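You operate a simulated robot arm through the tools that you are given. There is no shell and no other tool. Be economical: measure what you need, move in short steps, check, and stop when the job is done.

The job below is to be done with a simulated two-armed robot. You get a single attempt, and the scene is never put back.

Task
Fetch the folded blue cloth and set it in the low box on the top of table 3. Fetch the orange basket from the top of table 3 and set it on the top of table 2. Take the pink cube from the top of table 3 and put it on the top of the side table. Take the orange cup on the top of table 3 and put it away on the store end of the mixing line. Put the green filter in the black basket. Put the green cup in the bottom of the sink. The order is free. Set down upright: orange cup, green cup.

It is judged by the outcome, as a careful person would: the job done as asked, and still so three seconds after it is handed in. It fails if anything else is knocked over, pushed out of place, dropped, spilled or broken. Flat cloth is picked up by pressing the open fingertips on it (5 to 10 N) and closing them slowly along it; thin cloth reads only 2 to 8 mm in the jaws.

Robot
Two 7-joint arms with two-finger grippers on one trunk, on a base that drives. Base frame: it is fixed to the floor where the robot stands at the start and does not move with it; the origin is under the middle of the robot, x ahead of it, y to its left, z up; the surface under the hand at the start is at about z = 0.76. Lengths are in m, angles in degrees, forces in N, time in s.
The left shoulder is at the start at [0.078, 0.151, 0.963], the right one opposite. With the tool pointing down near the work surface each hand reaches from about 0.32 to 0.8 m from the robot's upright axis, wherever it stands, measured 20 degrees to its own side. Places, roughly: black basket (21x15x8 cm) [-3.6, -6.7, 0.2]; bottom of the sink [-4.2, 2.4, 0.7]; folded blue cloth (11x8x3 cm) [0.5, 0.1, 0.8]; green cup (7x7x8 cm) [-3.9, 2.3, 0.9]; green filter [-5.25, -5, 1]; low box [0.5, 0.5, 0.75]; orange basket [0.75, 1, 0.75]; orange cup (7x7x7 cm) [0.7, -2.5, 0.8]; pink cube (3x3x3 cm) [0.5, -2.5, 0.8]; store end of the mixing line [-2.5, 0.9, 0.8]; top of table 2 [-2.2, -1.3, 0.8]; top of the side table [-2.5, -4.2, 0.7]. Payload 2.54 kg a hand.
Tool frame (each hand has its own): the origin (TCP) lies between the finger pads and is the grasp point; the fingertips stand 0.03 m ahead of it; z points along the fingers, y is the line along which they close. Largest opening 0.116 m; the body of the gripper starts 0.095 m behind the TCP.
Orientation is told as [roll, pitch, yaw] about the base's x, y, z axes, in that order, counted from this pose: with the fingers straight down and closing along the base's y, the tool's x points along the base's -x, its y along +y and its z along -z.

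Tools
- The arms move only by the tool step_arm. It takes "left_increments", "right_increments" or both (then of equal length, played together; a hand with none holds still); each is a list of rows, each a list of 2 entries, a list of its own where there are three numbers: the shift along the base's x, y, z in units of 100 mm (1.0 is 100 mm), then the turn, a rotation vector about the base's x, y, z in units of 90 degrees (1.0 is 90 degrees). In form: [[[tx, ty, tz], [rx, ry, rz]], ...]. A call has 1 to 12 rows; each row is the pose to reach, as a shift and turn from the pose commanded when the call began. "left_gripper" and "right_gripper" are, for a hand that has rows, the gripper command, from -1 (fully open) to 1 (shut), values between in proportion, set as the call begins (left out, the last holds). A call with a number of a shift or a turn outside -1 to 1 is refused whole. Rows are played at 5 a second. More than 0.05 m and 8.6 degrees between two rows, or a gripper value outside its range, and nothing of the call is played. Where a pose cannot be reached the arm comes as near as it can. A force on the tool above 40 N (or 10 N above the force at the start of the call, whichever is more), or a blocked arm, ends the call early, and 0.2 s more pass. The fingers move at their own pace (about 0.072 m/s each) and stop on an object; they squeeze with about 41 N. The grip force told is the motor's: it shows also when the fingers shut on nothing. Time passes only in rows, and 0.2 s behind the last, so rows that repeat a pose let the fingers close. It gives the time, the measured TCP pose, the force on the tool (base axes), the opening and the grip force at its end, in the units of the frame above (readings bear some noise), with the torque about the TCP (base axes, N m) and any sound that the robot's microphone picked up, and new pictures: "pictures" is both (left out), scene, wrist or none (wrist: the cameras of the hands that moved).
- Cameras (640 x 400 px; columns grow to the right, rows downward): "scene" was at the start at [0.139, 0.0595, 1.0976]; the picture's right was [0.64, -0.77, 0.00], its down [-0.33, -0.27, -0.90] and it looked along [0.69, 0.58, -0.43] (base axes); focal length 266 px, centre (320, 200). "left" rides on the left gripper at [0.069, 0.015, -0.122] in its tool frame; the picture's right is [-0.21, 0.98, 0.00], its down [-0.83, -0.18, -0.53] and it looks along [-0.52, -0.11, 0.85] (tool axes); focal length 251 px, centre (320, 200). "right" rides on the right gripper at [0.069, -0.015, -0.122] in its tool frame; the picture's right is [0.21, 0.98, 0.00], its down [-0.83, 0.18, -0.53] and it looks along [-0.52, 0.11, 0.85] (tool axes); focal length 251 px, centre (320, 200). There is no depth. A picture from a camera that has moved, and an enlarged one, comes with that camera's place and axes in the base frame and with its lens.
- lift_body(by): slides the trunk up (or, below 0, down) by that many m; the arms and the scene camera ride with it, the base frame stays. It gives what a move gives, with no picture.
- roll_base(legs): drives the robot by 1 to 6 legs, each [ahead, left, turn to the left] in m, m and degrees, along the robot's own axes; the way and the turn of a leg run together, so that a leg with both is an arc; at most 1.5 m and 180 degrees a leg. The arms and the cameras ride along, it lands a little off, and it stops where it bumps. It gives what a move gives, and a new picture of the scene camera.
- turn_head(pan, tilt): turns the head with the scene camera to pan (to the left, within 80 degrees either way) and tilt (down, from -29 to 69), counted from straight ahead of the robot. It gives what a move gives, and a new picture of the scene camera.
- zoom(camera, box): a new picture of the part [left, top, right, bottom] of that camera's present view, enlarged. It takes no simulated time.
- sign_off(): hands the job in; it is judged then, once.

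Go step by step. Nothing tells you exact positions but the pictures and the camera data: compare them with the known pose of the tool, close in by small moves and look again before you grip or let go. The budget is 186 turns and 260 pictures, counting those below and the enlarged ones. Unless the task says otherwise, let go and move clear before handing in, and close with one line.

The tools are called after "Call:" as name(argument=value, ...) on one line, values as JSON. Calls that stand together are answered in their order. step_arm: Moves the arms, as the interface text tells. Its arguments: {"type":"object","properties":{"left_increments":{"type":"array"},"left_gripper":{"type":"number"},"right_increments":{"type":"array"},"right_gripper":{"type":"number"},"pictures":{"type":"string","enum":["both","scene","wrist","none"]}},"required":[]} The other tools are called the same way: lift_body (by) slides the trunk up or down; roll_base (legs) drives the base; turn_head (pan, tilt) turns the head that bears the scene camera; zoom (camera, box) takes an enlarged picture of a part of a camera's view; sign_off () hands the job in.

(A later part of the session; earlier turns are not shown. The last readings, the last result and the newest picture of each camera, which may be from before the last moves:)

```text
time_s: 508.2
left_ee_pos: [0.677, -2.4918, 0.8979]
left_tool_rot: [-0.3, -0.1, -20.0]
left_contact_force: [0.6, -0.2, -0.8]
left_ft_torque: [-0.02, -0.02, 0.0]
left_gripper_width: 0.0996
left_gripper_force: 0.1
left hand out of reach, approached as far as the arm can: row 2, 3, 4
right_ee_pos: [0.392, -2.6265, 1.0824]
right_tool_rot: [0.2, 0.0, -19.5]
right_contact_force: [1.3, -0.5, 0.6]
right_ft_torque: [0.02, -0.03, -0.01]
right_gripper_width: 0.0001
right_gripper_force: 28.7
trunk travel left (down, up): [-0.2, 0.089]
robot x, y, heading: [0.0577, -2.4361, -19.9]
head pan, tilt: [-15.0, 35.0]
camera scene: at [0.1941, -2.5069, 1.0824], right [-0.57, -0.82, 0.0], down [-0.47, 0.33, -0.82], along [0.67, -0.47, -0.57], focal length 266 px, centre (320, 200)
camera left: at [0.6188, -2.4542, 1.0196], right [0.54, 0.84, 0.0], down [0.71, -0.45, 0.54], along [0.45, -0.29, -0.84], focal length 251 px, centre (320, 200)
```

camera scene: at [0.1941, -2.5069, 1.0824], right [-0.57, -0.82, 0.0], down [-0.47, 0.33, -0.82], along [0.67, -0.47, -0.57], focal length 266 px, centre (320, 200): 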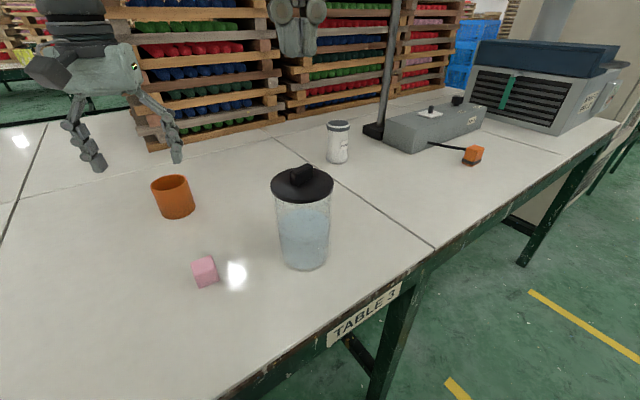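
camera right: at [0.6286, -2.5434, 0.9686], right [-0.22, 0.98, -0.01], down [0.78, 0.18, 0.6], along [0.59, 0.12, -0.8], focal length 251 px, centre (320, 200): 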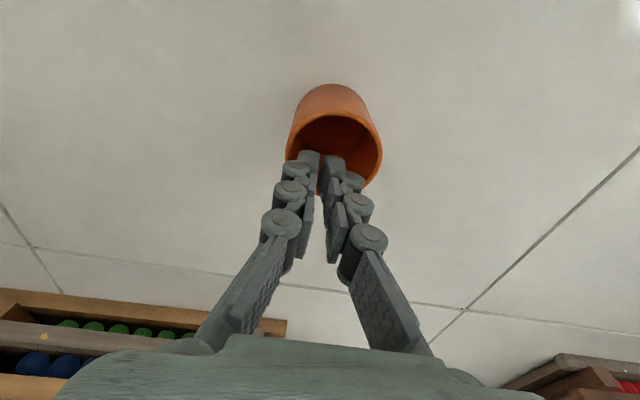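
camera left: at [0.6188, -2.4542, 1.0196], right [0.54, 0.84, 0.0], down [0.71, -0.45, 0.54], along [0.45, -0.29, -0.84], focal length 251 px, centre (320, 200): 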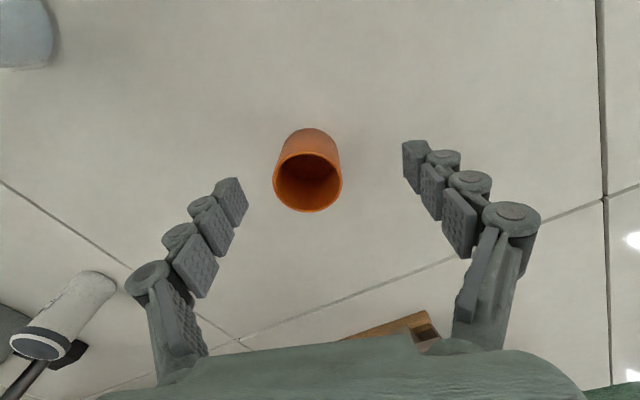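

I nudge the base 3 cm ahead and 2 cm right to centre the hand on the cup.

Call:
roll_base(legs=[[0.03, -0.018, 0]])

Call:
step_arm(left_increments=[[[0, 0, -0.15], [0, 0, 0]], [[0, 0, -0.3], [0, 0, 0]]], pictures="wrist")

```text
time_s: 509.1
left_ee_pos: [0.6986, -2.52, 0.8971]
left_tool_rot: [-0.4, -0.2, -20.0]
left_contact_force: [0.0, -0.3, -0.5]
left_ft_torque: [0.0, 0.02, 0.01]
left_gripper_width: 0.0996
left_gripper_force: 0.0
right_ee_pos: [0.414, -2.6528, 1.083]
right_tool_rot: [0.3, 0.2, -19.4]
right_contact_force: [0.5, -0.8, -0.3]
right_ft_torque: [0.01, 0.0, 0.01]
right_gripper_width: 0.0
right_gripper_force: 27.9
trunk travel left (down, up): [-0.2, 0.089]
robot x, y, heading: [0.074, -2.4549, -20.1]
head pan, tilt: [-15.0, 35.0]
camera scene: at [0.2166, -2.5344, 1.0822], right [-0.58, -0.82, 0.0], down [-0.47, 0.33, -0.82], along [0.67, -0.47, -0.57], focal length 266 px, centre (320, 200)
```

scene: 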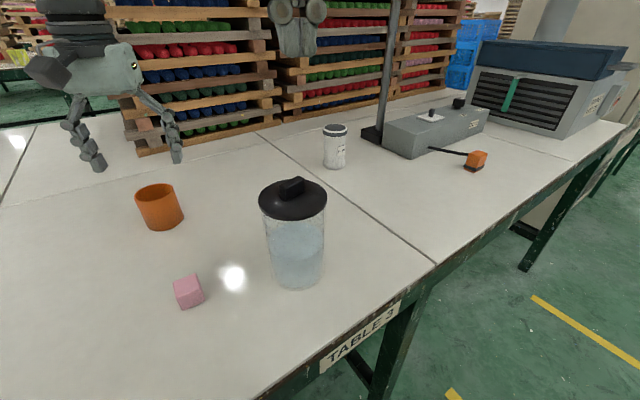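

```text
time_s: 509.7
left_ee_pos: [0.6993, -2.5205, 0.8686]
left_tool_rot: [-0.4, 0.0, -20.0]
left_contact_force: [-0.1, -0.1, -0.4]
left_ft_torque: [0.01, 0.0, -0.01]
left_gripper_width: 0.0997
left_gripper_force: 0.1
right_ee_pos: [0.4137, -2.6531, 1.0834]
right_tool_rot: [0.2, 0.1, -19.6]
right_contact_force: [0.4, -0.5, 0.4]
right_ft_torque: [0.0, 0.0, -0.02]
right_gripper_width: 0.0
right_gripper_force: 28.7
trunk travel left (down, up): [-0.2, 0.089]
robot x, y, heading: [0.0779, -2.4604, -20.1]
head pan, tilt: [-15.0, 35.0]
camera left: at [0.641, -2.4816, 0.9896], right [0.54, 0.84, 0.0], down [0.71, -0.45, 0.54], along [0.45, -0.29, -0.84], focal length 251 px, centre (320, 200)
```

left: 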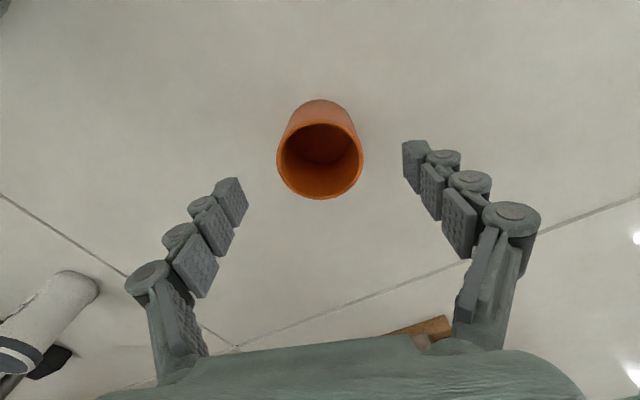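

Centred. I descend the rest, then check before closing.

Call:
step_arm(left_increments=[[[0, 0, -0.25], [0, 0, 0]], [[0, 0, -0.45], [0, 0, 0]], [[0, 0, -0.66], [0, 0, 0]]], pictures="scene")

```text
time_s: 510.5
left_ee_pos: [0.6994, -2.519, 0.802]
left_tool_rot: [-0.3, -0.1, -20.0]
left_contact_force: [0.0, -0.3, 0.0]
left_ft_torque: [-0.02, 0.02, -0.04]
left_gripper_width: 0.1
left_gripper_force: 0.0
right_ee_pos: [0.4129, -2.6527, 1.0826]
right_tool_rot: [0.3, 0.1, -19.5]
right_contact_force: [-0.7, 0.1, 0.7]
right_ft_torque: [-0.03, 0.01, -0.01]
right_gripper_width: 0.0
right_gripper_force: 28.5
trunk travel left (down, up): [-0.2, 0.089]
robot x, y, heading: [0.0811, -2.4643, -20.1]
head pan, tilt: [-15.0, 35.0]
camera scene: at [0.2164, -2.534, 1.0823], right [-0.58, -0.82, 0.0], down [-0.47, 0.33, -0.82], along [0.67, -0.47, -0.57], focal length 266 px, centre (320, 200)
```

scene: 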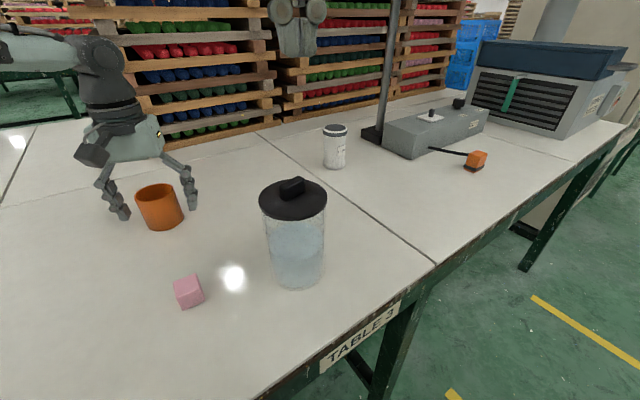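

Call:
step_arm(left_increments=[[[0, 0, 0], [0, 0, 0]], [[0, 0, 0], [0, 0, 0]], [[0, 0, 0], [0, 0, 0]], [[0, 0, 0], [0, 0, 0]], [[0, 0, 0.1], [0, 0, 0]], [[0, 0, 0.3], [0, 0, 0]], [[0, 0, 0.6], [0, 0, 0]], [[0, 0, 0.9], [0, 0, 0]]], left_gripper=1, pictures="both")

```text
time_s: 512.3
left_ee_pos: [0.6983, -2.5189, 0.8926]
left_tool_rot: [-0.3, -0.1, -20.1]
left_contact_force: [0.3, -0.3, -1.3]
left_ft_torque: [-0.03, 0.01, 0.02]
left_gripper_width: 0.0562
left_gripper_force: 40.9
right_ee_pos: [0.4138, -2.6527, 1.0824]
right_tool_rot: [0.3, 0.1, -19.5]
right_contact_force: [-0.5, 0.2, 0.1]
right_ft_torque: [0.01, -0.02, 0.0]
right_gripper_width: 0.0
right_gripper_force: 28.7
trunk travel left (down, up): [-0.2, 0.089]
robot x, y, heading: [0.08, -2.4611, -19.9]
head pan, tilt: [-15.0, 35.0]
camera scene: at [0.2163, -2.534, 1.0823], right [-0.58, -0.82, 0.0], down [-0.47, 0.33, -0.82], along [0.67, -0.47, -0.57], focal length 266 px, centre (320, 200)
camera left: at [0.6404, -2.4807, 1.0143], right [0.54, 0.84, -0.01], down [0.71, -0.45, 0.54], along [0.45, -0.29, -0.84], focal length 251 px, centre (320, 200)
```

scene: 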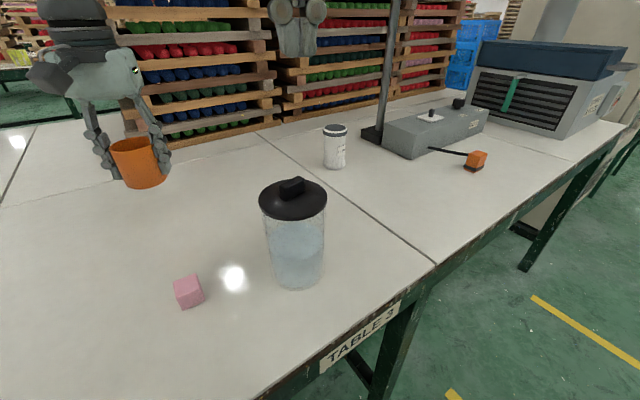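
left: 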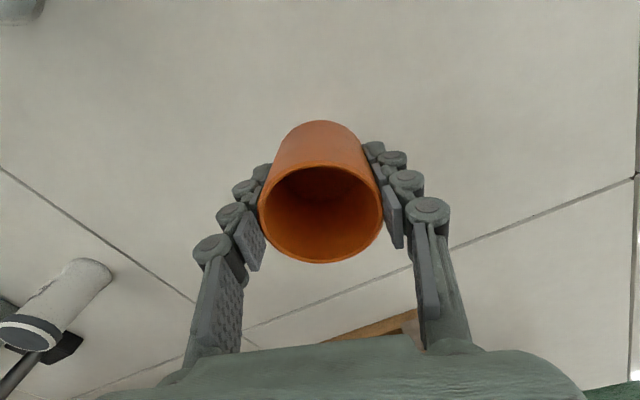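

The cup is held in the left hand. I raise it, then reposition to (0.075, −2.16) heading −35°, so the right arm can take the cube without passing over the jar.

Call:
step_arm(left_increments=[[[-0.05, 0, 0.3], [0, 0, 0]], [[-0.1, 0, 0.6], [0, 0, 0]], [[-0.2, 0.05, 0.9], [0, 0, 0]]], pictures="none")

Call:
roll_base(legs=[[-0.108, 0.282, 0], [0, 0, -15]])

Call:
step_arm(right_increments=[[[0.1, -0.1, -0.2], [0, 0, 0]], [[0.3, -0.2, -0.4], [0, 0, 0]], [[0.6, -0.3, -0.7], [0, 0, 0]]], right_gripper=0.0, pictures="both")

```text
time_s: 513.1
left_ee_pos: [0.6845, -2.5088, 0.9626]
left_tool_rot: [-0.3, -0.2, -20.0]
left_contact_force: [0.2, -1.2, -1.5]
left_ft_torque: [0.01, -0.03, 0.02]
left_gripper_width: 0.0558
left_gripper_force: 40.6
left hand out of reach, approached as far as the arm can: row 2, 3
right_ee_pos: [0.4136, -2.6522, 1.083]
right_tool_rot: [0.3, 0.2, -19.4]
right_contact_force: [-0.1, 0.0, 0.1]
right_ft_torque: [-0.01, 0.02, -0.01]
right_gripper_width: 0.0001
right_gripper_force: 28.4
trunk travel left (down, up): [-0.2, 0.089]
robot x, y, heading: [0.0786, -2.4611, -20.2]
head pan, tilt: [-15.0, 35.0]
```

```text
time_s: 517.3
left_ee_pos: [0.647, -2.3604, 0.9627]
left_tool_rot: [-0.3, -0.2, -34.9]
left_contact_force: [1.0, 0.8, -1.4]
left_ft_torque: [0.02, 0.0, 0.0]
left_gripper_width: 0.056
left_gripper_force: 41.3
right_ee_pos: [0.3493, -2.4282, 1.0826]
right_tool_rot: [0.4, 0.1, -34.3]
right_contact_force: [-0.7, -0.1, -1.1]
right_ft_torque: [0.03, -0.01, 0.0]
right_gripper_width: 0.0
right_gripper_force: 28.6
trunk travel left (down, up): [-0.2, 0.089]
robot x, y, heading: [0.0755, -2.1573, -35.0]
head pan, tilt: [-15.0, 35.0]
camera scene: at [0.1889, -2.2635, 1.0823], right [-0.77, -0.64, 0.0], down [-0.37, 0.44, -0.82], along [0.53, -0.63, -0.57], focal length 266 px, centre (320, 200)
```

scene: 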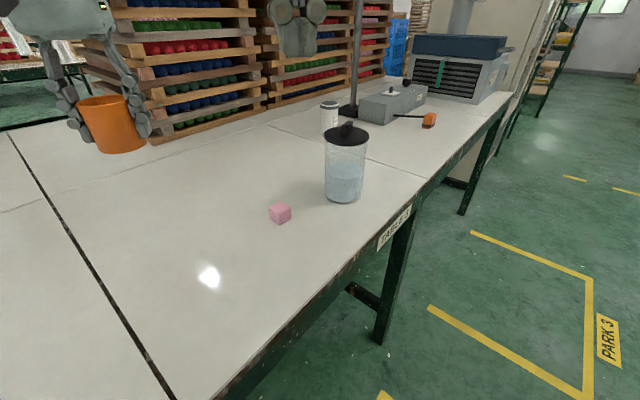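

```text
time_s: 518.1
left_ee_pos: [0.6481, -2.3601, 0.9616]
left_tool_rot: [-0.3, -0.1, -34.9]
left_contact_force: [0.5, -1.1, -1.3]
left_ft_torque: [-0.01, -0.01, 0.02]
left_gripper_width: 0.0562
left_gripper_force: 41.1
right_ee_pos: [0.4086, -2.4585, 1.0133]
right_tool_rot: [0.3, 0.2, -34.3]
right_contact_force: [0.0, 0.7, 0.0]
right_ft_torque: [0.02, -0.02, 0.03]
right_gripper_width: 0.0581
right_gripper_force: 0.1
trunk travel left (down, up): [-0.2, 0.089]
robot x, y, heading: [0.0789, -2.1557, -35.0]
head pan, tilt: [-15.0, 35.0]
camera scene: at [0.1894, -2.2635, 1.0823], right [-0.77, -0.64, 0.0], down [-0.37, 0.44, -0.82], along [0.53, -0.63, -0.57], focal length 266 px, centre (320, 200)
camera right: at [0.3429, -2.4327, 1.1341], right [0.37, 0.93, 0.01], down [0.78, -0.32, 0.53], along [0.5, -0.19, -0.85], focal length 251 px, centre (320, 200)
```

scene: 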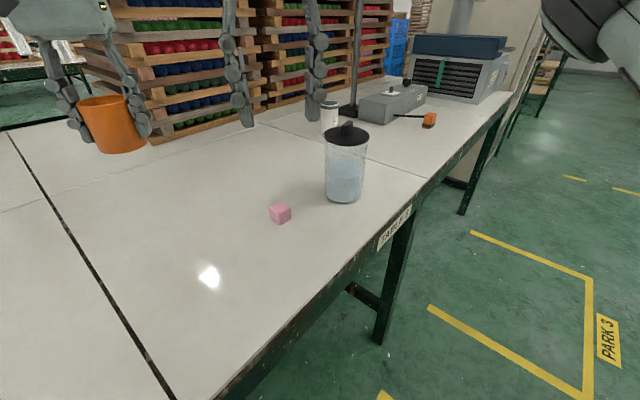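
right: 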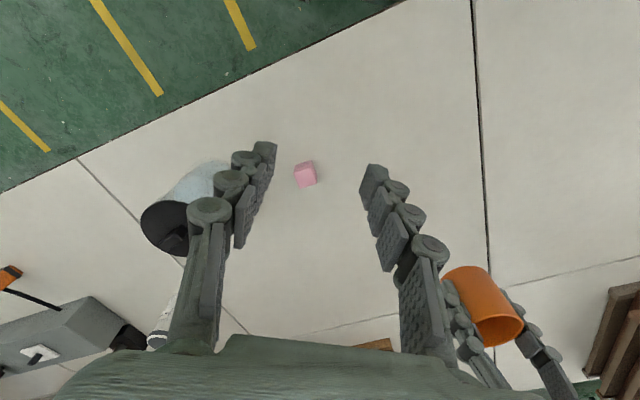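

Call:
zoom(camera="right", box=[270, 140, 350, 210])

```text
5.71 times, centred on (310, 175) of right
camera zoom: at [0.3429, -2.4327, 1.1341], right [0.37, 0.93, 0.01], down [0.78, -0.32, 0.53], along [0.5, -0.19, -0.85], focal length 1437 px, centre (377, 343)
```

zoom: 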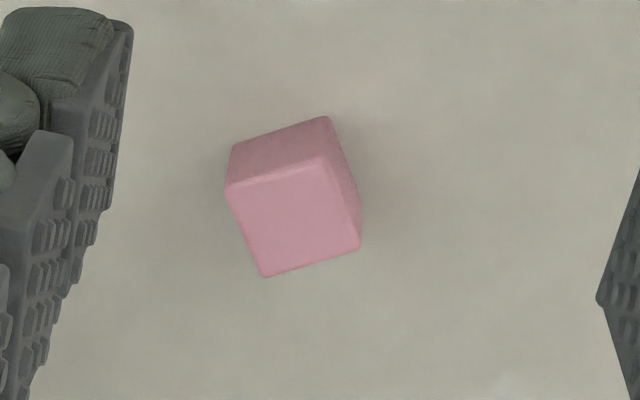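

The cube is aligned with the axes, centre (0.502, −2.516). I turn the right hand to match, move above it and lower to z 0.90.

Call:
step_arm(right_increments=[[[0.15, -0.1, -0.15], [0, 0, 0.075]], [[0.35, -0.2, -0.3], [0, 0, 0.15]], [[0.55, -0.35, -0.45], [0, 0, 0.225]], [[0.75, -0.48, -0.6], [0, 0, 0.3]], [[0.93, -0.575, -0.8], [0, 0, 0.36]], [[0.93, -0.575, -1.0], [0, 0, 0.36]]], pictures="both")

```text
time_s: 519.5
left_ee_pos: [0.6477, -2.3594, 0.9619]
left_tool_rot: [-0.3, -0.1, -35.0]
left_contact_force: [0.1, -0.1, 0.3]
left_ft_torque: [0.01, -0.01, -0.03]
left_gripper_width: 0.056
left_gripper_force: 40.9
right_ee_pos: [0.5013, -2.5162, 0.9113]
right_tool_rot: [0.3, 0.2, -2.0]
right_contact_force: [-0.5, -0.3, -0.1]
right_ft_torque: [-0.01, -0.01, -0.03]
right_gripper_width: 0.0578
right_gripper_force: 0.1
trunk travel left (down, up): [-0.2, 0.089]
robot x, y, heading: [0.0762, -2.1591, -34.8]
head pan, tilt: [-15.0, 35.0]
camera scene: at [0.1891, -2.2635, 1.0824], right [-0.77, -0.64, 0.0], down [-0.37, 0.44, -0.82], along [0.53, -0.63, -0.57], focal length 266 px, centre (320, 200)
camera right: at [0.4321, -2.5292, 1.0332], right [-0.18, 0.98, 0.01], down [0.83, 0.15, 0.53], along [0.52, 0.1, -0.85], focal length 251 px, centre (320, 200)
```

scene: 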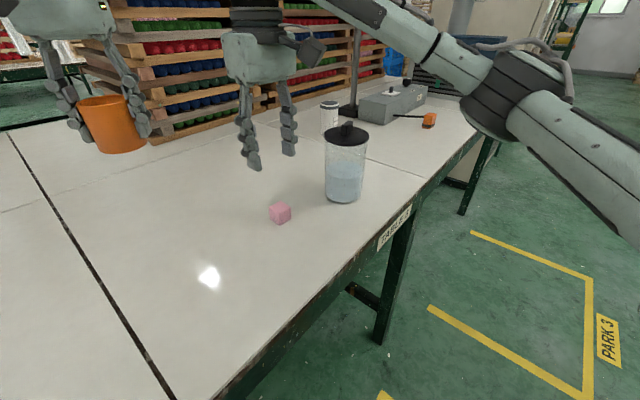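
right: 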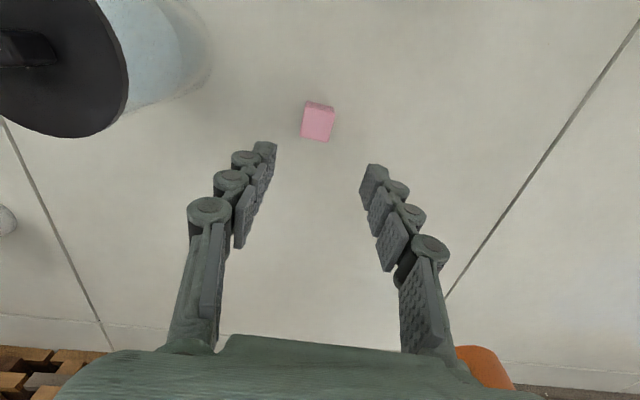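

Call:
step_arm(right_increments=[[[-0.02, 0, -0.2], [0, 0, 0]], [[-0.02, 0, -0.4], [0, 0, 0]], [[-0.02, 0, -0.6], [0, 0, 0]]], pictures="both")

```text
time_s: 520.3
left_ee_pos: [0.6475, -2.3588, 0.9625]
left_tool_rot: [-0.4, -0.1, -34.9]
left_contact_force: [0.5, -0.8, -0.5]
left_ft_torque: [0.04, 0.0, -0.01]
left_gripper_width: 0.056
left_gripper_force: 41.0
right_ee_pos: [0.5007, -2.5168, 0.8519]
right_tool_rot: [0.3, 0.1, -2.1]
right_contact_force: [-0.1, 0.6, 0.3]
right_ft_torque: [0.0, -0.03, -0.04]
right_gripper_width: 0.0579
right_gripper_force: 0.2
trunk travel left (down, up): [-0.2, 0.089]
robot x, y, heading: [0.0765, -2.1574, -35.3]
head pan, tilt: [-15.0, 35.0]
camera scene: at [0.1891, -2.2634, 1.0824], right [-0.77, -0.64, 0.0], down [-0.37, 0.44, -0.82], along [0.53, -0.63, -0.57], focal length 266 px, centre (320, 200)
camera right: at [0.4311, -2.529, 0.9741], right [-0.18, 0.98, 0.01], down [0.83, 0.15, 0.53], along [0.52, 0.1, -0.85], focal length 251 px, centre (320, 200)
```

scene: 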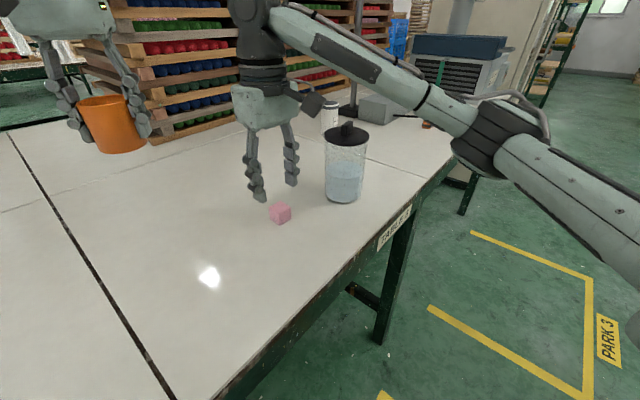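
right: 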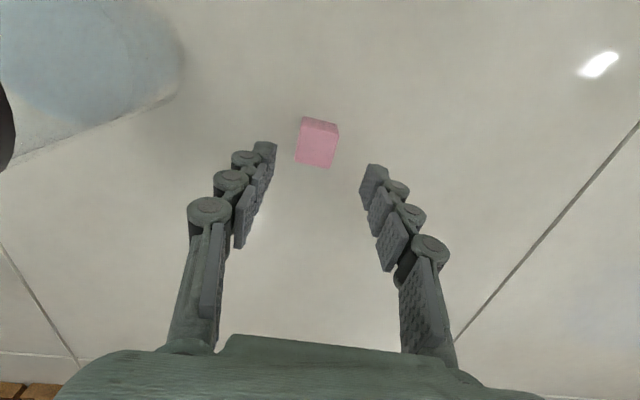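

Call:
step_arm(right_increments=[[[-0.03, -0.01, -0.2], [0, 0, 0]], [[-0.03, -0.01, -0.4], [0, 0, 0]], [[-0.03, -0.01, -0.58], [0, 0, 0]]], pictures="both")

```text
time_s: 521.1
left_ee_pos: [0.6477, -2.3587, 0.9629]
left_tool_rot: [-0.3, -0.2, -34.8]
left_contact_force: [-0.8, -0.2, 0.1]
left_ft_torque: [0.0, 0.01, -0.01]
left_gripper_width: 0.0561
left_gripper_force: 40.9
right_ee_pos: [0.4976, -2.5173, 0.7953]
right_tool_rot: [0.4, 0.0, -2.0]
right_contact_force: [0.7, 0.2, -0.5]
right_ft_torque: [-0.01, 0.01, 0.0]
right_gripper_width: 0.0578
right_gripper_force: 0.0
trunk travel left (down, up): [-0.2, 0.089]
robot x, y, heading: [0.0808, -2.1548, -35.2]
head pan, tilt: [-15.0, 35.0]
camera scene: at [0.1891, -2.2634, 1.0824], right [-0.77, -0.64, 0.0], down [-0.37, 0.44, -0.82], along [0.53, -0.63, -0.57], focal length 266 px, centre (320, 200)
camera right: at [0.4275, -2.5306, 0.9168], right [-0.18, 0.98, 0.01], down [0.83, 0.15, 0.53], along [0.52, 0.1, -0.85], focal length 251 px, centre (320, 200)
```

scene: 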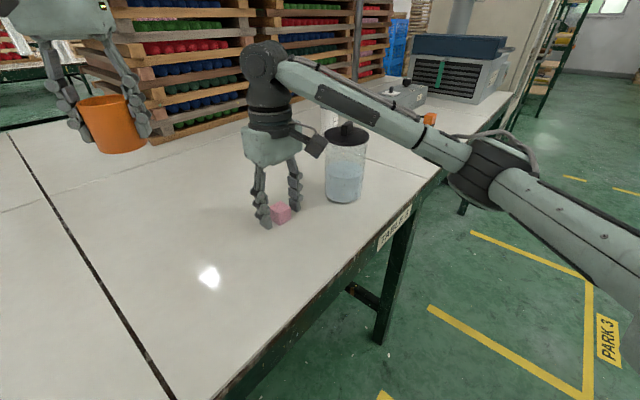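
right: 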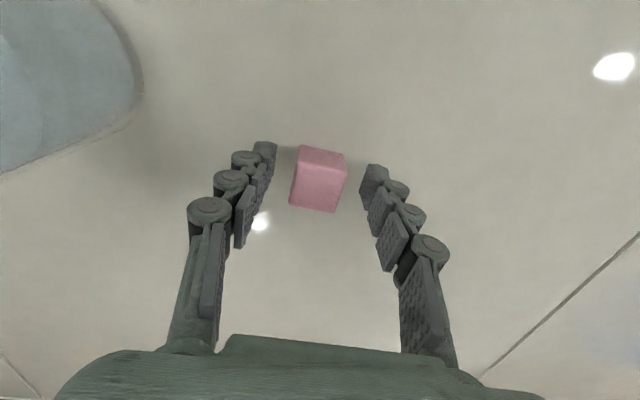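

The cube is between the fingers. I close on it.

Call:
step_arm(right_increments=[[[0, 0, 0], [0, 0, 0]], [[0, 0, 0], [0, 0, 0]], [[0, 0, 0], [0, 0, 0]], [[0, 0, 0], [0, 0, 0]]], right_gripper=1, pictures="wrist")

```text
time_s: 522.1
left_ee_pos: [0.6471, -2.3606, 0.9634]
left_tool_rot: [-0.3, -0.2, -34.9]
left_contact_force: [-0.5, 0.6, -0.2]
left_ft_torque: [-0.01, 0.02, 0.01]
left_gripper_width: 0.0558
left_gripper_force: 41.5
right_ee_pos: [0.497, -2.5173, 0.7954]
right_tool_rot: [0.3, 0.1, -2.0]
right_contact_force: [0.8, 0.2, 0.0]
right_ft_torque: [-0.02, 0.01, 0.01]
right_gripper_width: 0.0287
right_gripper_force: 40.8
trunk travel left (down, up): [-0.2, 0.089]
robot x, y, heading: [0.0769, -2.1565, -35.2]
head pan, tilt: [-15.0, 35.0]
camera right: at [0.4274, -2.5307, 0.9168], right [-0.18, 0.98, 0.01], down [0.83, 0.15, 0.53], along [0.52, 0.1, -0.85], focal length 251 px, centre (320, 200)
```

right: 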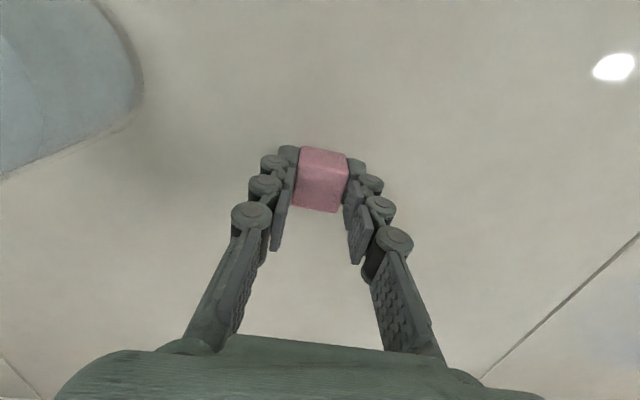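

Gripped. I lift the cube well clear.

Call:
step_arm(right_increments=[[[0, 0, 0.2], [0, 0, 0]], [[0, 0, 0.5], [0, 0, 0]], [[0, 0, 0.8], [0, 0, 0]], [[0, 0, 1.0], [0, 0, 0]]], pictures="none")

Call:
step_arm(right_increments=[[[0, 0.1, 0.3], [0, 0, 0]], [[-0.1, 0.2, 0.6], [0, 0, 0]], [[-0.2, 0.2, 0.9], [0, 0, 0]]], pictures="scene")

```text
time_s: 523.1
left_ee_pos: [0.6478, -2.3591, 0.9627]
left_tool_rot: [-0.3, -0.2, -34.9]
left_contact_force: [-0.8, -0.2, -1.7]
left_ft_torque: [-0.01, 0.03, -0.01]
left_gripper_width: 0.0561
left_gripper_force: 41.4
right_ee_pos: [0.4955, -2.5174, 0.8957]
right_tool_rot: [0.3, 0.3, -2.1]
right_contact_force: [-0.7, -0.2, -0.9]
right_ft_torque: [0.04, -0.02, 0.01]
right_gripper_width: 0.0282
right_gripper_force: 41.2
trunk travel left (down, up): [-0.2, 0.089]
robot x, y, heading: [0.0799, -2.1566, -35.0]
head pan, tilt: [-15.0, 35.0]
```

```text
time_s: 523.9
left_ee_pos: [0.6484, -2.3593, 0.9634]
left_tool_rot: [-0.2, -0.2, -34.9]
left_contact_force: [0.6, 0.1, -0.9]
left_ft_torque: [-0.02, -0.01, -0.01]
left_gripper_width: 0.056
left_gripper_force: 41.2
right_ee_pos: [0.4781, -2.496, 0.9845]
right_tool_rot: [0.4, 0.2, -2.1]
right_contact_force: [-0.3, -0.3, -0.5]
right_ft_torque: [-0.01, 0.02, -0.01]
right_gripper_width: 0.0287
right_gripper_force: 40.3
trunk travel left (down, up): [-0.2, 0.089]
robot x, y, heading: [0.0783, -2.1608, -35.1]
head pan, tilt: [-15.0, 35.0]
camera scene: at [0.1888, -2.2632, 1.0824], right [-0.77, -0.64, 0.0], down [-0.37, 0.44, -0.82], along [0.53, -0.63, -0.57], focal length 266 px, centre (320, 200)
```

scene: 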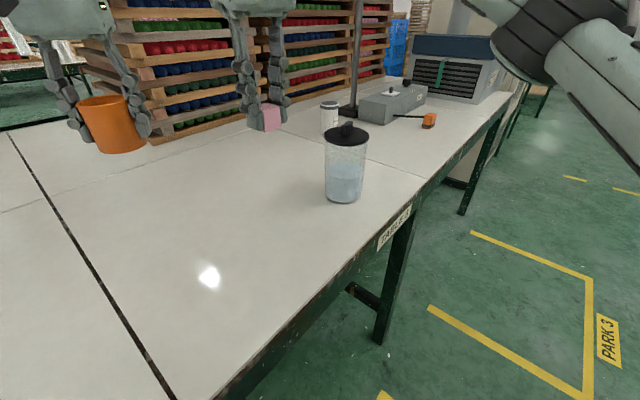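

Both are in hand, the table undisturbed otherwise. I back away and drive round toward the side table.

Call:
roll_base(legs=[[-0.573, -0.401, 0], [0, 0, -55], [1.5, 0, 0], [1.45, 0, 0], [0, 0, -90]])

Call:
turn_head(pan=-20, tilt=20)

```text
time_s: 548.5
left_ee_pos: [-1.1179, -5.3047, 0.962]
left_tool_rot: [-0.3, -0.2, -177.0]
left_contact_force: [-0.7, -0.1, -0.2]
left_ft_torque: [0.02, 0.02, -0.01]
left_gripper_width: 0.056
left_gripper_force: 40.7
right_ee_pos: [-1.0678, -5.0929, 0.9849]
right_tool_rot: [0.3, 0.1, -144.0]
right_contact_force: [0.0, -0.3, -0.3]
right_ft_torque: [0.01, -0.03, -0.02]
right_gripper_width: 0.0286
right_gripper_force: 40.7
trunk travel left (down, up): [-0.2, 0.089]
robot x, y, heading: [-0.5426, -5.1097, -176.8]
head pan, tilt: [-15.0, 35.0]
camera scene: at [-0.6959, -5.0969, 1.0823], right [0.21, 0.98, 0.0], down [0.56, -0.12, -0.82], along [-0.8, 0.17, -0.57], focal length 266 px, centre (320, 200)
```

scene: 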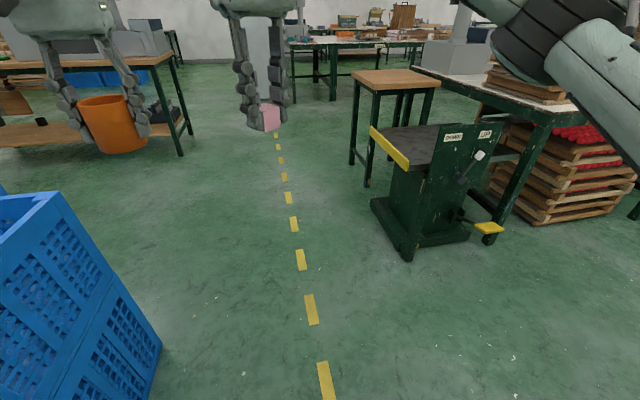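

```text
time_s: 549.3
left_ee_pos: [-1.1167, -5.3039, 0.9633]
left_tool_rot: [-0.3, -0.1, -176.9]
left_contact_force: [-0.4, 0.0, -0.3]
left_ft_torque: [0.02, 0.0, -0.01]
left_gripper_width: 0.0557
left_gripper_force: 40.8
right_ee_pos: [-1.0681, -5.0917, 0.9836]
right_tool_rot: [0.3, 0.0, -144.1]
right_contact_force: [0.2, 0.1, 0.0]
right_ft_torque: [-0.01, -0.01, 0.01]
right_gripper_width: 0.0289
right_gripper_force: 40.8
trunk travel left (down, up): [-0.2, 0.089]
robot x, y, heading: [-0.5413, -5.108, -176.9]
head pan, tilt: [-20.0, 20.0]
camera scene: at [-0.6988, -5.088, 1.1061], right [0.29, 0.96, 0.0], down [0.33, -0.1, -0.94], along [-0.9, 0.27, -0.34], focal length 266 px, centre (320, 200)
```

scene: 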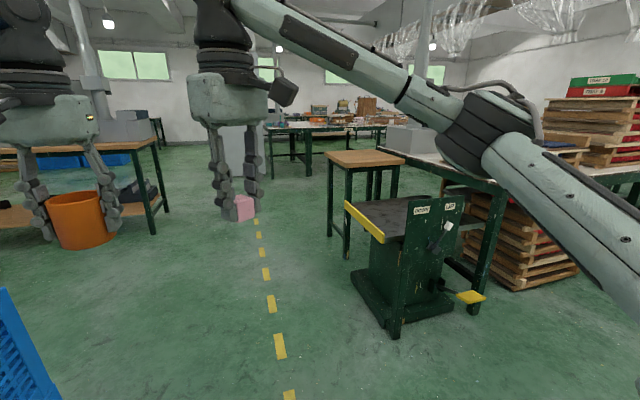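

The side table (x −2.8…−2.28, y −4.5…−4.0) is empty. I drive to its south side and turn to face it.

Call:
roll_base(legs=[[1.0, 0, -3.1], [1.0, 0, 0], [0, 0, -90]])

Call:
turn_head(pan=0, tilt=35)

```text
time_s: 563.4
left_ee_pos: [-2.7097, -4.5433, 0.962]
left_tool_rot: [-0.3, -0.2, 87.1]
left_contact_force: [-0.2, -0.2, -1.2]
left_ft_torque: [0.01, -0.03, -0.01]
left_gripper_width: 0.056
left_gripper_force: 41.2
right_ee_pos: [-2.504, -4.6144, 0.9846]
right_tool_rot: [0.3, 0.1, 120.1]
right_contact_force: [0.3, 0.3, -0.5]
right_ft_torque: [0.04, 0.0, 0.0]
right_gripper_width: 0.0287
right_gripper_force: 40.9
trunk travel left (down, up): [-0.2, 0.089]
robot x, y, heading: [-2.5791, -5.1347, 87.0]
head pan, tilt: [-20.0, 20.0]
camera scene: at [-2.5374, -4.9815, 1.1062], right [0.92, -0.39, 0.0], down [-0.13, -0.32, -0.94], along [0.37, 0.87, -0.34], focal length 266 px, centre (320, 200)
```

scene: 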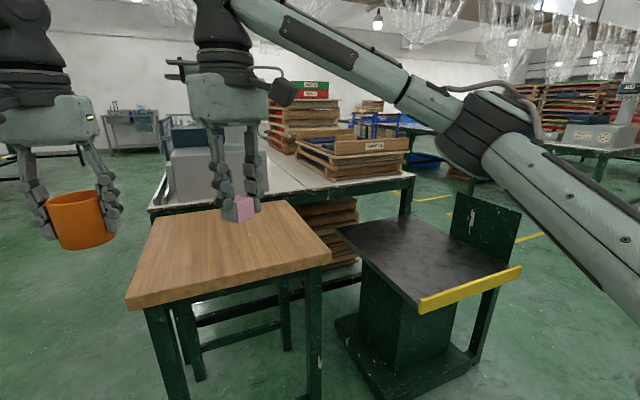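

```text
time_s: 564.2
left_ee_pos: [-2.709, -4.5428, 0.9629]
left_tool_rot: [-0.3, -0.1, 87.1]
left_contact_force: [-0.7, 0.2, -0.3]
left_ft_torque: [0.03, -0.01, 0.02]
left_gripper_width: 0.0559
left_gripper_force: 41.2
right_ee_pos: [-2.5036, -4.6143, 0.9858]
right_tool_rot: [0.3, 0.0, 120.0]
right_contact_force: [-0.9, -1.2, -0.5]
right_ft_torque: [-0.03, 0.0, 0.01]
right_gripper_width: 0.0287
right_gripper_force: 40.8
trunk travel left (down, up): [-0.2, 0.089]
robot x, y, heading: [-2.5757, -5.1369, 86.9]
head pan, tilt: [0.0, 35.0]
camera scene: at [-2.5692, -4.9792, 1.0824], right [1.0, -0.05, 0.0], down [-0.03, -0.57, -0.82], along [0.04, 0.82, -0.57], focal length 266 px, centre (320, 200)
```

scene: 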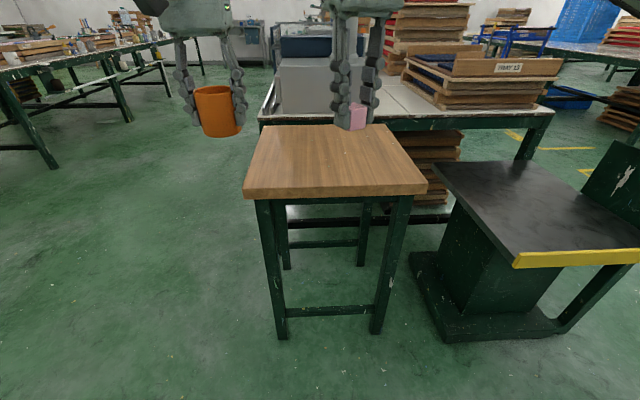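

Call:
roll_base(legs=[[0.37, 0, 0]])

Call:
step_arm(right_increments=[[[0, 0, -0.35], [0, 0, 0]], [[0, 0, -0.7], [0, 0, 0]], [[0, 0, -1.0], [0, 0, 0]]], pictures="scene")

```text
time_s: 566.6
left_ee_pos: [-2.6911, -4.1772, 0.9615]
left_tool_rot: [-0.4, -0.1, 87.2]
left_contact_force: [0.1, 0.2, -0.8]
left_ft_torque: [0.0, 0.01, 0.02]
left_gripper_width: 0.0559
left_gripper_force: 40.5
right_ee_pos: [-2.4868, -4.247, 0.9838]
right_tool_rot: [0.3, 0.0, 120.2]
right_contact_force: [0.3, 0.5, -0.2]
right_ft_torque: [0.02, 0.0, 0.0]
right_gripper_width: 0.0288
right_gripper_force: 40.8
trunk travel left (down, up): [-0.2, 0.089]
robot x, y, heading: [-2.5627, -4.7699, 87.1]
head pan, tilt: [0.0, 35.0]
camera scene: at [-2.551, -4.6126, 1.0823], right [1.0, -0.05, 0.0], down [-0.03, -0.57, -0.82], along [0.04, 0.82, -0.57], focal length 266 px, centre (320, 200)
```

scene: 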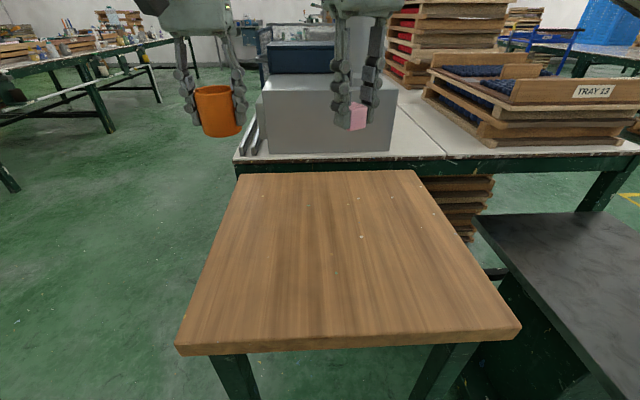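

```text
time_s: 567.4
left_ee_pos: [-2.6919, -4.1773, 0.9625]
left_tool_rot: [-0.3, -0.3, 87.2]
left_contact_force: [0.2, -0.2, -1.2]
left_ft_torque: [-0.05, 0.01, -0.01]
left_gripper_width: 0.0559
left_gripper_force: 40.7
right_ee_pos: [-2.4844, -4.2475, 0.8841]
right_tool_rot: [0.3, 0.1, 120.1]
right_contact_force: [0.3, 0.8, 0.3]
right_ft_torque: [0.0, 0.01, -0.05]
right_gripper_width: 0.0286
right_gripper_force: 40.2
trunk travel left (down, up): [-0.2, 0.089]
robot x, y, heading: [-2.5525, -4.7661, 87.1]
head pan, tilt: [0.0, 35.0]
camera scene: at [-2.551, -4.6128, 1.0824], right [1.0, -0.05, 0.0], down [-0.03, -0.57, -0.82], along [0.04, 0.82, -0.57], focal length 266 px, centre (320, 200)
```

scene: 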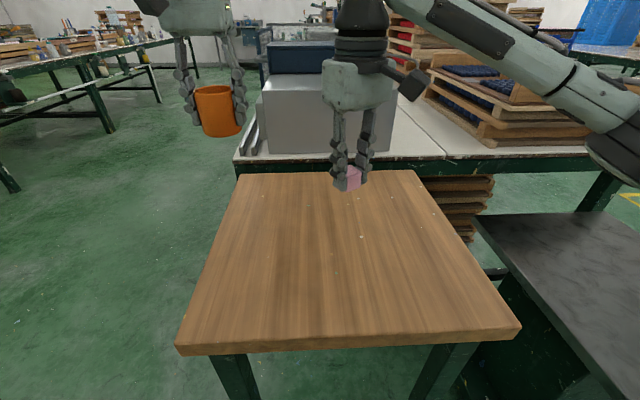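

Call:
step_arm(right_increments=[[[0, 0, -0.3], [0, 0, 0]], [[0, 0, -0.6], [0, 0, 0]], [[0, 0, -0.85], [0, 0, 0]]], pictures="both")

```text
time_s: 568.2
left_ee_pos: [-2.6907, -4.1776, 0.9621]
left_tool_rot: [-0.4, -0.2, 87.1]
left_contact_force: [0.3, -0.5, -0.1]
left_ft_torque: [0.03, 0.02, -0.02]
left_gripper_width: 0.0558
left_gripper_force: 41.2
right_ee_pos: [-2.4851, -4.248, 0.8]
right_tool_rot: [0.3, 0.1, 120.2]
right_contact_force: [0.1, -0.5, -0.3]
right_ft_torque: [-0.03, 0.01, 0.0]
right_gripper_width: 0.0288
right_gripper_force: 41.3
trunk travel left (down, up): [-0.2, 0.089]
robot x, y, heading: [-2.5618, -4.7682, 87.2]
head pan, tilt: [0.0, 35.0]
camera scene: at [-2.551, -4.6128, 1.0824], right [1.0, -0.05, 0.0], down [-0.03, -0.57, -0.82], along [0.04, 0.82, -0.57], focal length 266 px, centre (320, 200)
camera right: at [-2.4375, -4.2994, 0.9219], right [-0.74, -0.68, 0.0], down [-0.57, 0.62, 0.53], along [-0.36, 0.39, -0.85], focal length 251 px, centre (320, 200)
```

scene: 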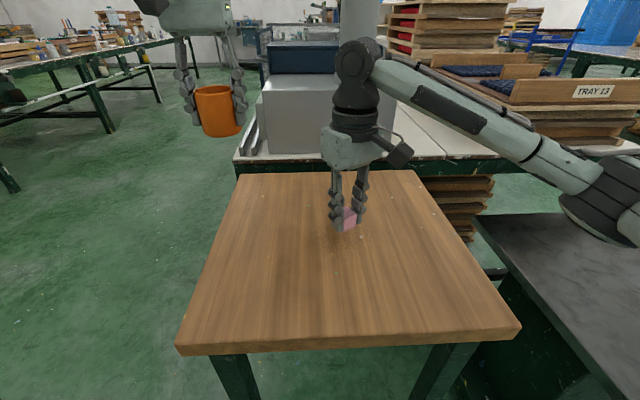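
right: 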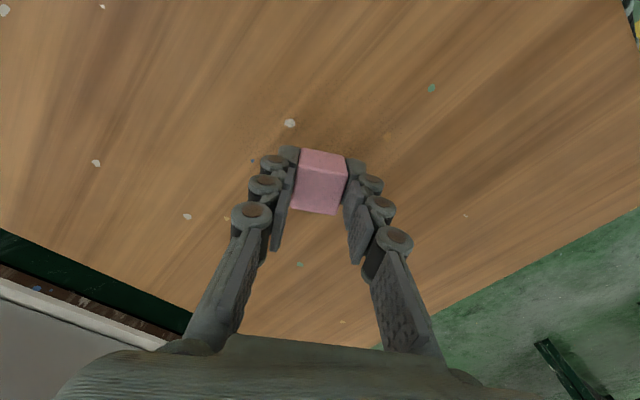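

Call:
step_arm(right_increments=[[[0, 0, -0.12], [0, 0, 0]], [[0, 0, -0.2], [0, 0, 0]], [[0, 0, -0.26], [0, 0, 0]]], pictures="none")

```text
time_s: 569.0
left_ee_pos: [-2.6924, -4.1782, 0.9626]
left_tool_rot: [-0.2, -0.3, 87.2]
left_contact_force: [0.6, -0.3, -0.8]
left_ft_torque: [0.01, -0.02, 0.02]
left_gripper_width: 0.056
left_gripper_force: 41.1
right_ee_pos: [-2.4868, -4.2488, 0.7749]
right_tool_rot: [0.2, 0.1, 120.1]
right_contact_force: [1.7, -0.7, 7.2]
right_ft_torque: [-0.04, -0.14, -0.03]
right_gripper_width: 0.0284
right_gripper_force: 41.3
trunk travel left (down, up): [-0.2, 0.089]
robot x, y, heading: [-2.5589, -4.7702, 87.1]
head pan, tilt: [0.0, 35.0]
```

Contact with the side table (7 N). I release the cube and rise.

Call:
step_arm(right_increments=[[[0, 0, 0.01], [0, 0, 0]], [[0, 0, 0.01], [0, 0, 0]], [[0, 0, 0.01], [0, 0, 0]], [[0, 0, 0.2], [0, 0, 0]], [[0, 0, 0.5], [0, 0, 0]], [[0, 0, 0.9], [0, 0, 0]]], right_gripper=0.1, pictures="both")

```text
time_s: 570.4
left_ee_pos: [-2.6917, -4.1777, 0.9624]
left_tool_rot: [-0.3, -0.2, 87.2]
left_contact_force: [0.4, -0.6, -0.3]
left_ft_torque: [-0.02, 0.03, -0.01]
left_gripper_width: 0.0557
left_gripper_force: 40.9
right_ee_pos: [-2.4852, -4.25, 0.8645]
right_tool_rot: [0.3, 0.1, 120.2]
right_contact_force: [-0.5, 0.2, -0.1]
right_ft_torque: [0.0, 0.03, -0.03]
right_gripper_width: 0.052
right_gripper_force: 0.0
trunk travel left (down, up): [-0.2, 0.089]
robot x, y, heading: [-2.561, -4.7714, 87.2]
head pan, tilt: [0.0, 35.0]
camera scene: at [-2.5511, -4.6132, 1.0823], right [1.0, -0.05, 0.0], down [-0.03, -0.57, -0.82], along [0.04, 0.82, -0.57], focal length 266 px, centre (320, 200)
camera right: at [-2.4368, -4.3011, 0.9858], right [-0.74, -0.68, 0.0], down [-0.57, 0.63, 0.53], along [-0.36, 0.39, -0.85], focal length 251 px, centre (320, 200)
```

scene: 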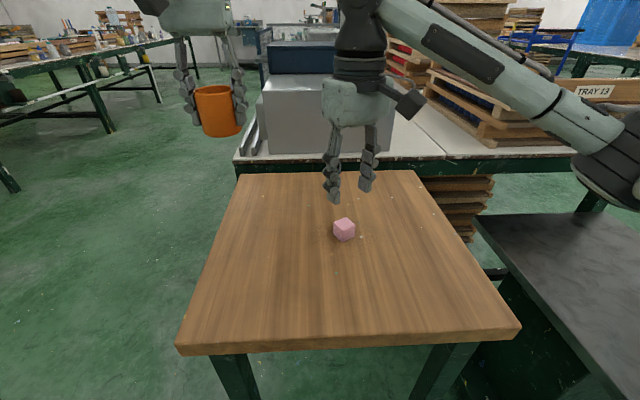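
right: 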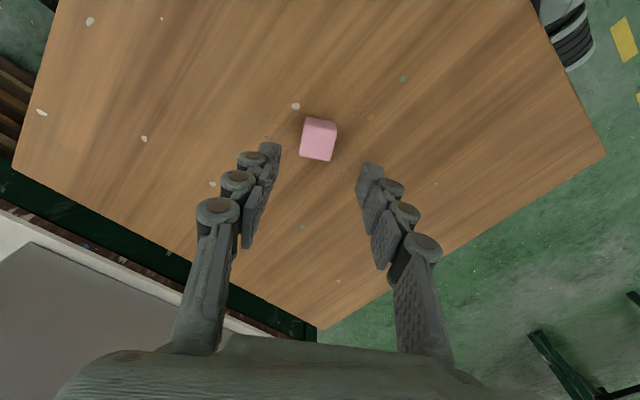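

The pink cube stands on the side table. Now the orange cup: I raise the right hand, back off, and drive up the aisle on table 2's west side.

Call:
step_arm(right_increments=[[[0, 0, 0.3], [0, 0, -0.07]], [[0, 0, 0.6], [0, 0, -0.15]], [[0, 0, 0.9], [0, 0, -0.22]]], pictures="none")

Call:
roll_base(legs=[[-0.4, 0, 0], [0, 0, 90], [1.15, 0, 0], [0, 0, -87], [1.5, 0, 0], [1.5, 0, 0]])

Call:
turn_head(pan=-10, tilt=15)

```text
time_s: 571.2
left_ee_pos: [-2.6916, -4.1788, 0.9624]
left_tool_rot: [-0.3, -0.1, 87.3]
left_contact_force: [0.6, 0.3, -0.8]
left_ft_torque: [0.02, 0.0, 0.05]
left_gripper_width: 0.0559
left_gripper_force: 41.0
right_ee_pos: [-2.4854, -4.2488, 0.9545]
right_tool_rot: [0.3, 0.2, 100.3]
right_contact_force: [0.0, -0.3, 0.0]
right_ft_torque: [-0.01, 0.0, 0.01]
right_gripper_width: 0.0522
right_gripper_force: 0.1
trunk travel left (down, up): [-0.2, 0.089]
robot x, y, heading: [-2.5612, -4.7676, 87.3]
head pan, tilt: [0.0, 35.0]
```

```text
time_s: 600.8
left_ee_pos: [-3.8204, -1.5351, 0.9622]
left_tool_rot: [-0.3, -0.2, 88.8]
left_contact_force: [-0.6, -0.1, 0.1]
left_ft_torque: [0.05, -0.01, 0.01]
left_gripper_width: 0.0561
left_gripper_force: 40.9
right_ee_pos: [-3.6126, -1.5994, 0.9538]
right_tool_rot: [0.4, 0.0, 101.9]
right_contact_force: [0.2, 0.2, 0.5]
right_ft_torque: [-0.01, -0.01, -0.05]
right_gripper_width: 0.0522
right_gripper_force: 0.0
trunk travel left (down, up): [-0.2, 0.089]
robot x, y, heading: [-3.6693, -2.1242, 88.4]
head pan, tilt: [0.0, 35.0]
camera scene: at [-3.6681, -1.965, 1.0823], right [1.0, -0.02, 0.0], down [-0.01, -0.57, -0.82], along [0.02, 0.82, -0.57], focal length 266 px, centre (320, 200)
```

scene: 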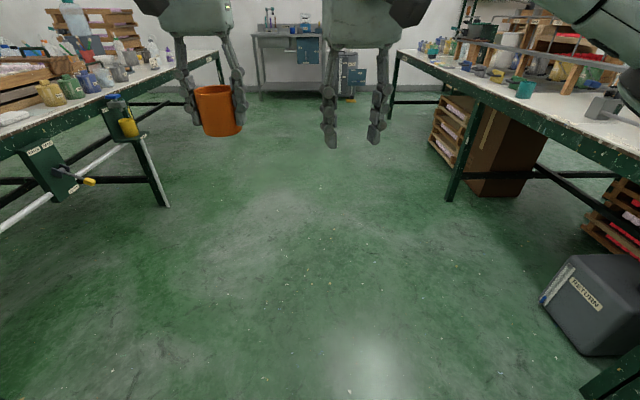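

```text
time_s: 601.6
left_ee_pos: [-3.8203, -1.5345, 0.9629]
left_tool_rot: [-0.3, -0.3, 88.8]
left_contact_force: [-0.5, 0.4, -0.7]
left_ft_torque: [0.02, 0.02, -0.03]
left_gripper_width: 0.0558
left_gripper_force: 40.7
right_ee_pos: [-3.6135, -1.5982, 0.9546]
right_tool_rot: [0.2, 0.1, 101.9]
right_contact_force: [0.1, -0.1, 0.3]
right_ft_torque: [-0.02, -0.02, 0.01]
right_gripper_width: 0.0519
right_gripper_force: 0.0
trunk travel left (down, up): [-0.2, 0.089]
robot x, y, heading: [-3.6709, -2.1225, 88.7]
head pan, tilt: [-10.0, 15.0]
camera scene: at [-3.6518, -1.9615, 1.1143], right [0.98, -0.2, 0.0], down [-0.05, -0.25, -0.97], along [0.19, 0.95, -0.26], focal length 266 px, centre (320, 200)
```

scene: 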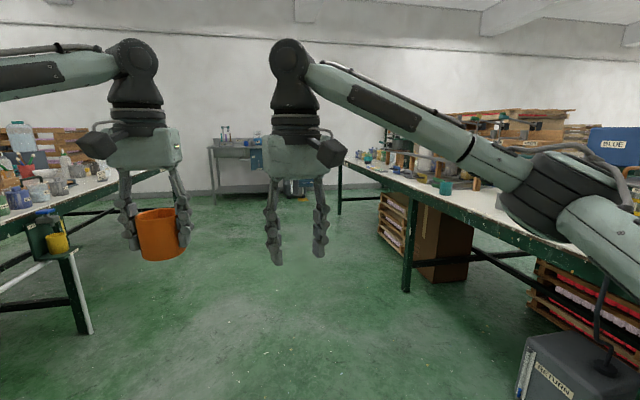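

Call:
roll_base(legs=[[1.4, 0, 0], [1.3, 0, 0], [0, 0, -88.5]])

Call:
turn_head(pan=8, tilt=25)

Call:
zoom(camera="scene", box=[120, 80, 520, 300])

```text
time_s: 618.8
left_ee_pos: [-2.983, 0.7508, 0.9622]
left_tool_rot: [-0.3, -0.2, -2.4]
left_contact_force: [-0.2, 0.4, -0.1]
left_ft_torque: [0.01, -0.02, 0.01]
left_gripper_width: 0.0559
left_gripper_force: 40.9
right_ee_pos: [-3.0526, 0.5441, 0.9529]
right_tool_rot: [0.2, 0.2, 10.9]
right_contact_force: [0.1, 0.1, -0.2]
right_ft_torque: [-0.02, 0.03, -0.01]
right_gripper_width: 0.0521
right_gripper_force: 0.2
trunk travel left (down, up): [-0.2, 0.089]
robot x, y, heading: [-3.574, 0.6111, -2.5]
head pan, tilt: [-10.0, 15.0]
camera scene: at [-3.4134, 0.5899, 1.1143], right [-0.21, -0.98, 0.0], down [-0.25, 0.06, -0.97], along [0.94, -0.21, -0.26], focal length 266 px, centre (320, 200)
```

scene: 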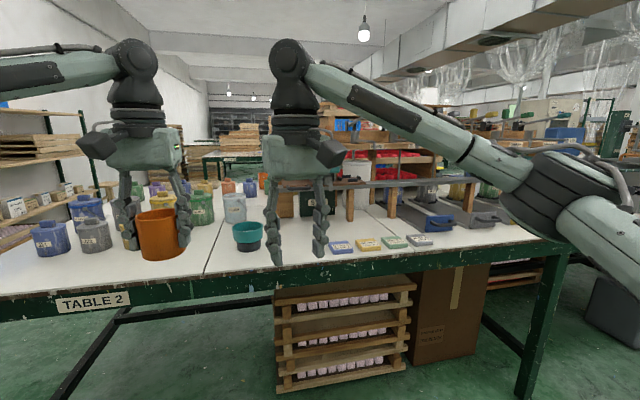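

```text
time_s: 619.6
left_ee_pos: [-2.983, 0.7508, 0.9623]
left_tool_rot: [-0.3, -0.2, -2.3]
left_contact_force: [-0.1, 0.5, -0.3]
left_ft_torque: [-0.02, -0.01, 0.02]
left_gripper_width: 0.0559
left_gripper_force: 41.0
right_ee_pos: [-3.0516, 0.5431, 0.9536]
right_tool_rot: [0.2, 0.1, 10.8]
right_contact_force: [-0.6, -0.2, -0.2]
right_ft_torque: [0.0, 0.02, 0.0]
right_gripper_width: 0.0522
right_gripper_force: 0.1
trunk travel left (down, up): [-0.2, 0.089]
robot x, y, heading: [-3.572, 0.6115, -2.3]
head pan, tilt: [8.0, 25.0]
camera scene: at [-3.4129, 0.6189, 1.0981], right [0.1, -1.0, 0.0], down [-0.42, -0.04, -0.91], along [0.9, 0.09, -0.42], focal length 266 px, centre (320, 200)
```

scene: 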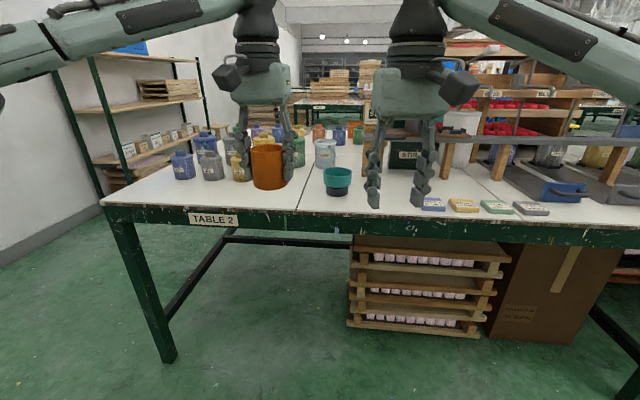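

```text
1.60 times, centred on (320, 190) of scene
camera zoom: at [-3.4129, 0.6189, 1.0981], right [0.1, -1.0, 0.0], down [-0.42, -0.04, -0.91], along [0.9, 0.09, -0.42], focal length 426 px, centre (320, 216)
```

zoom: 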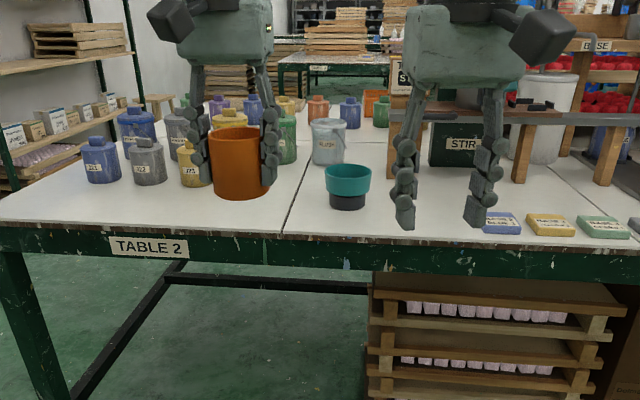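

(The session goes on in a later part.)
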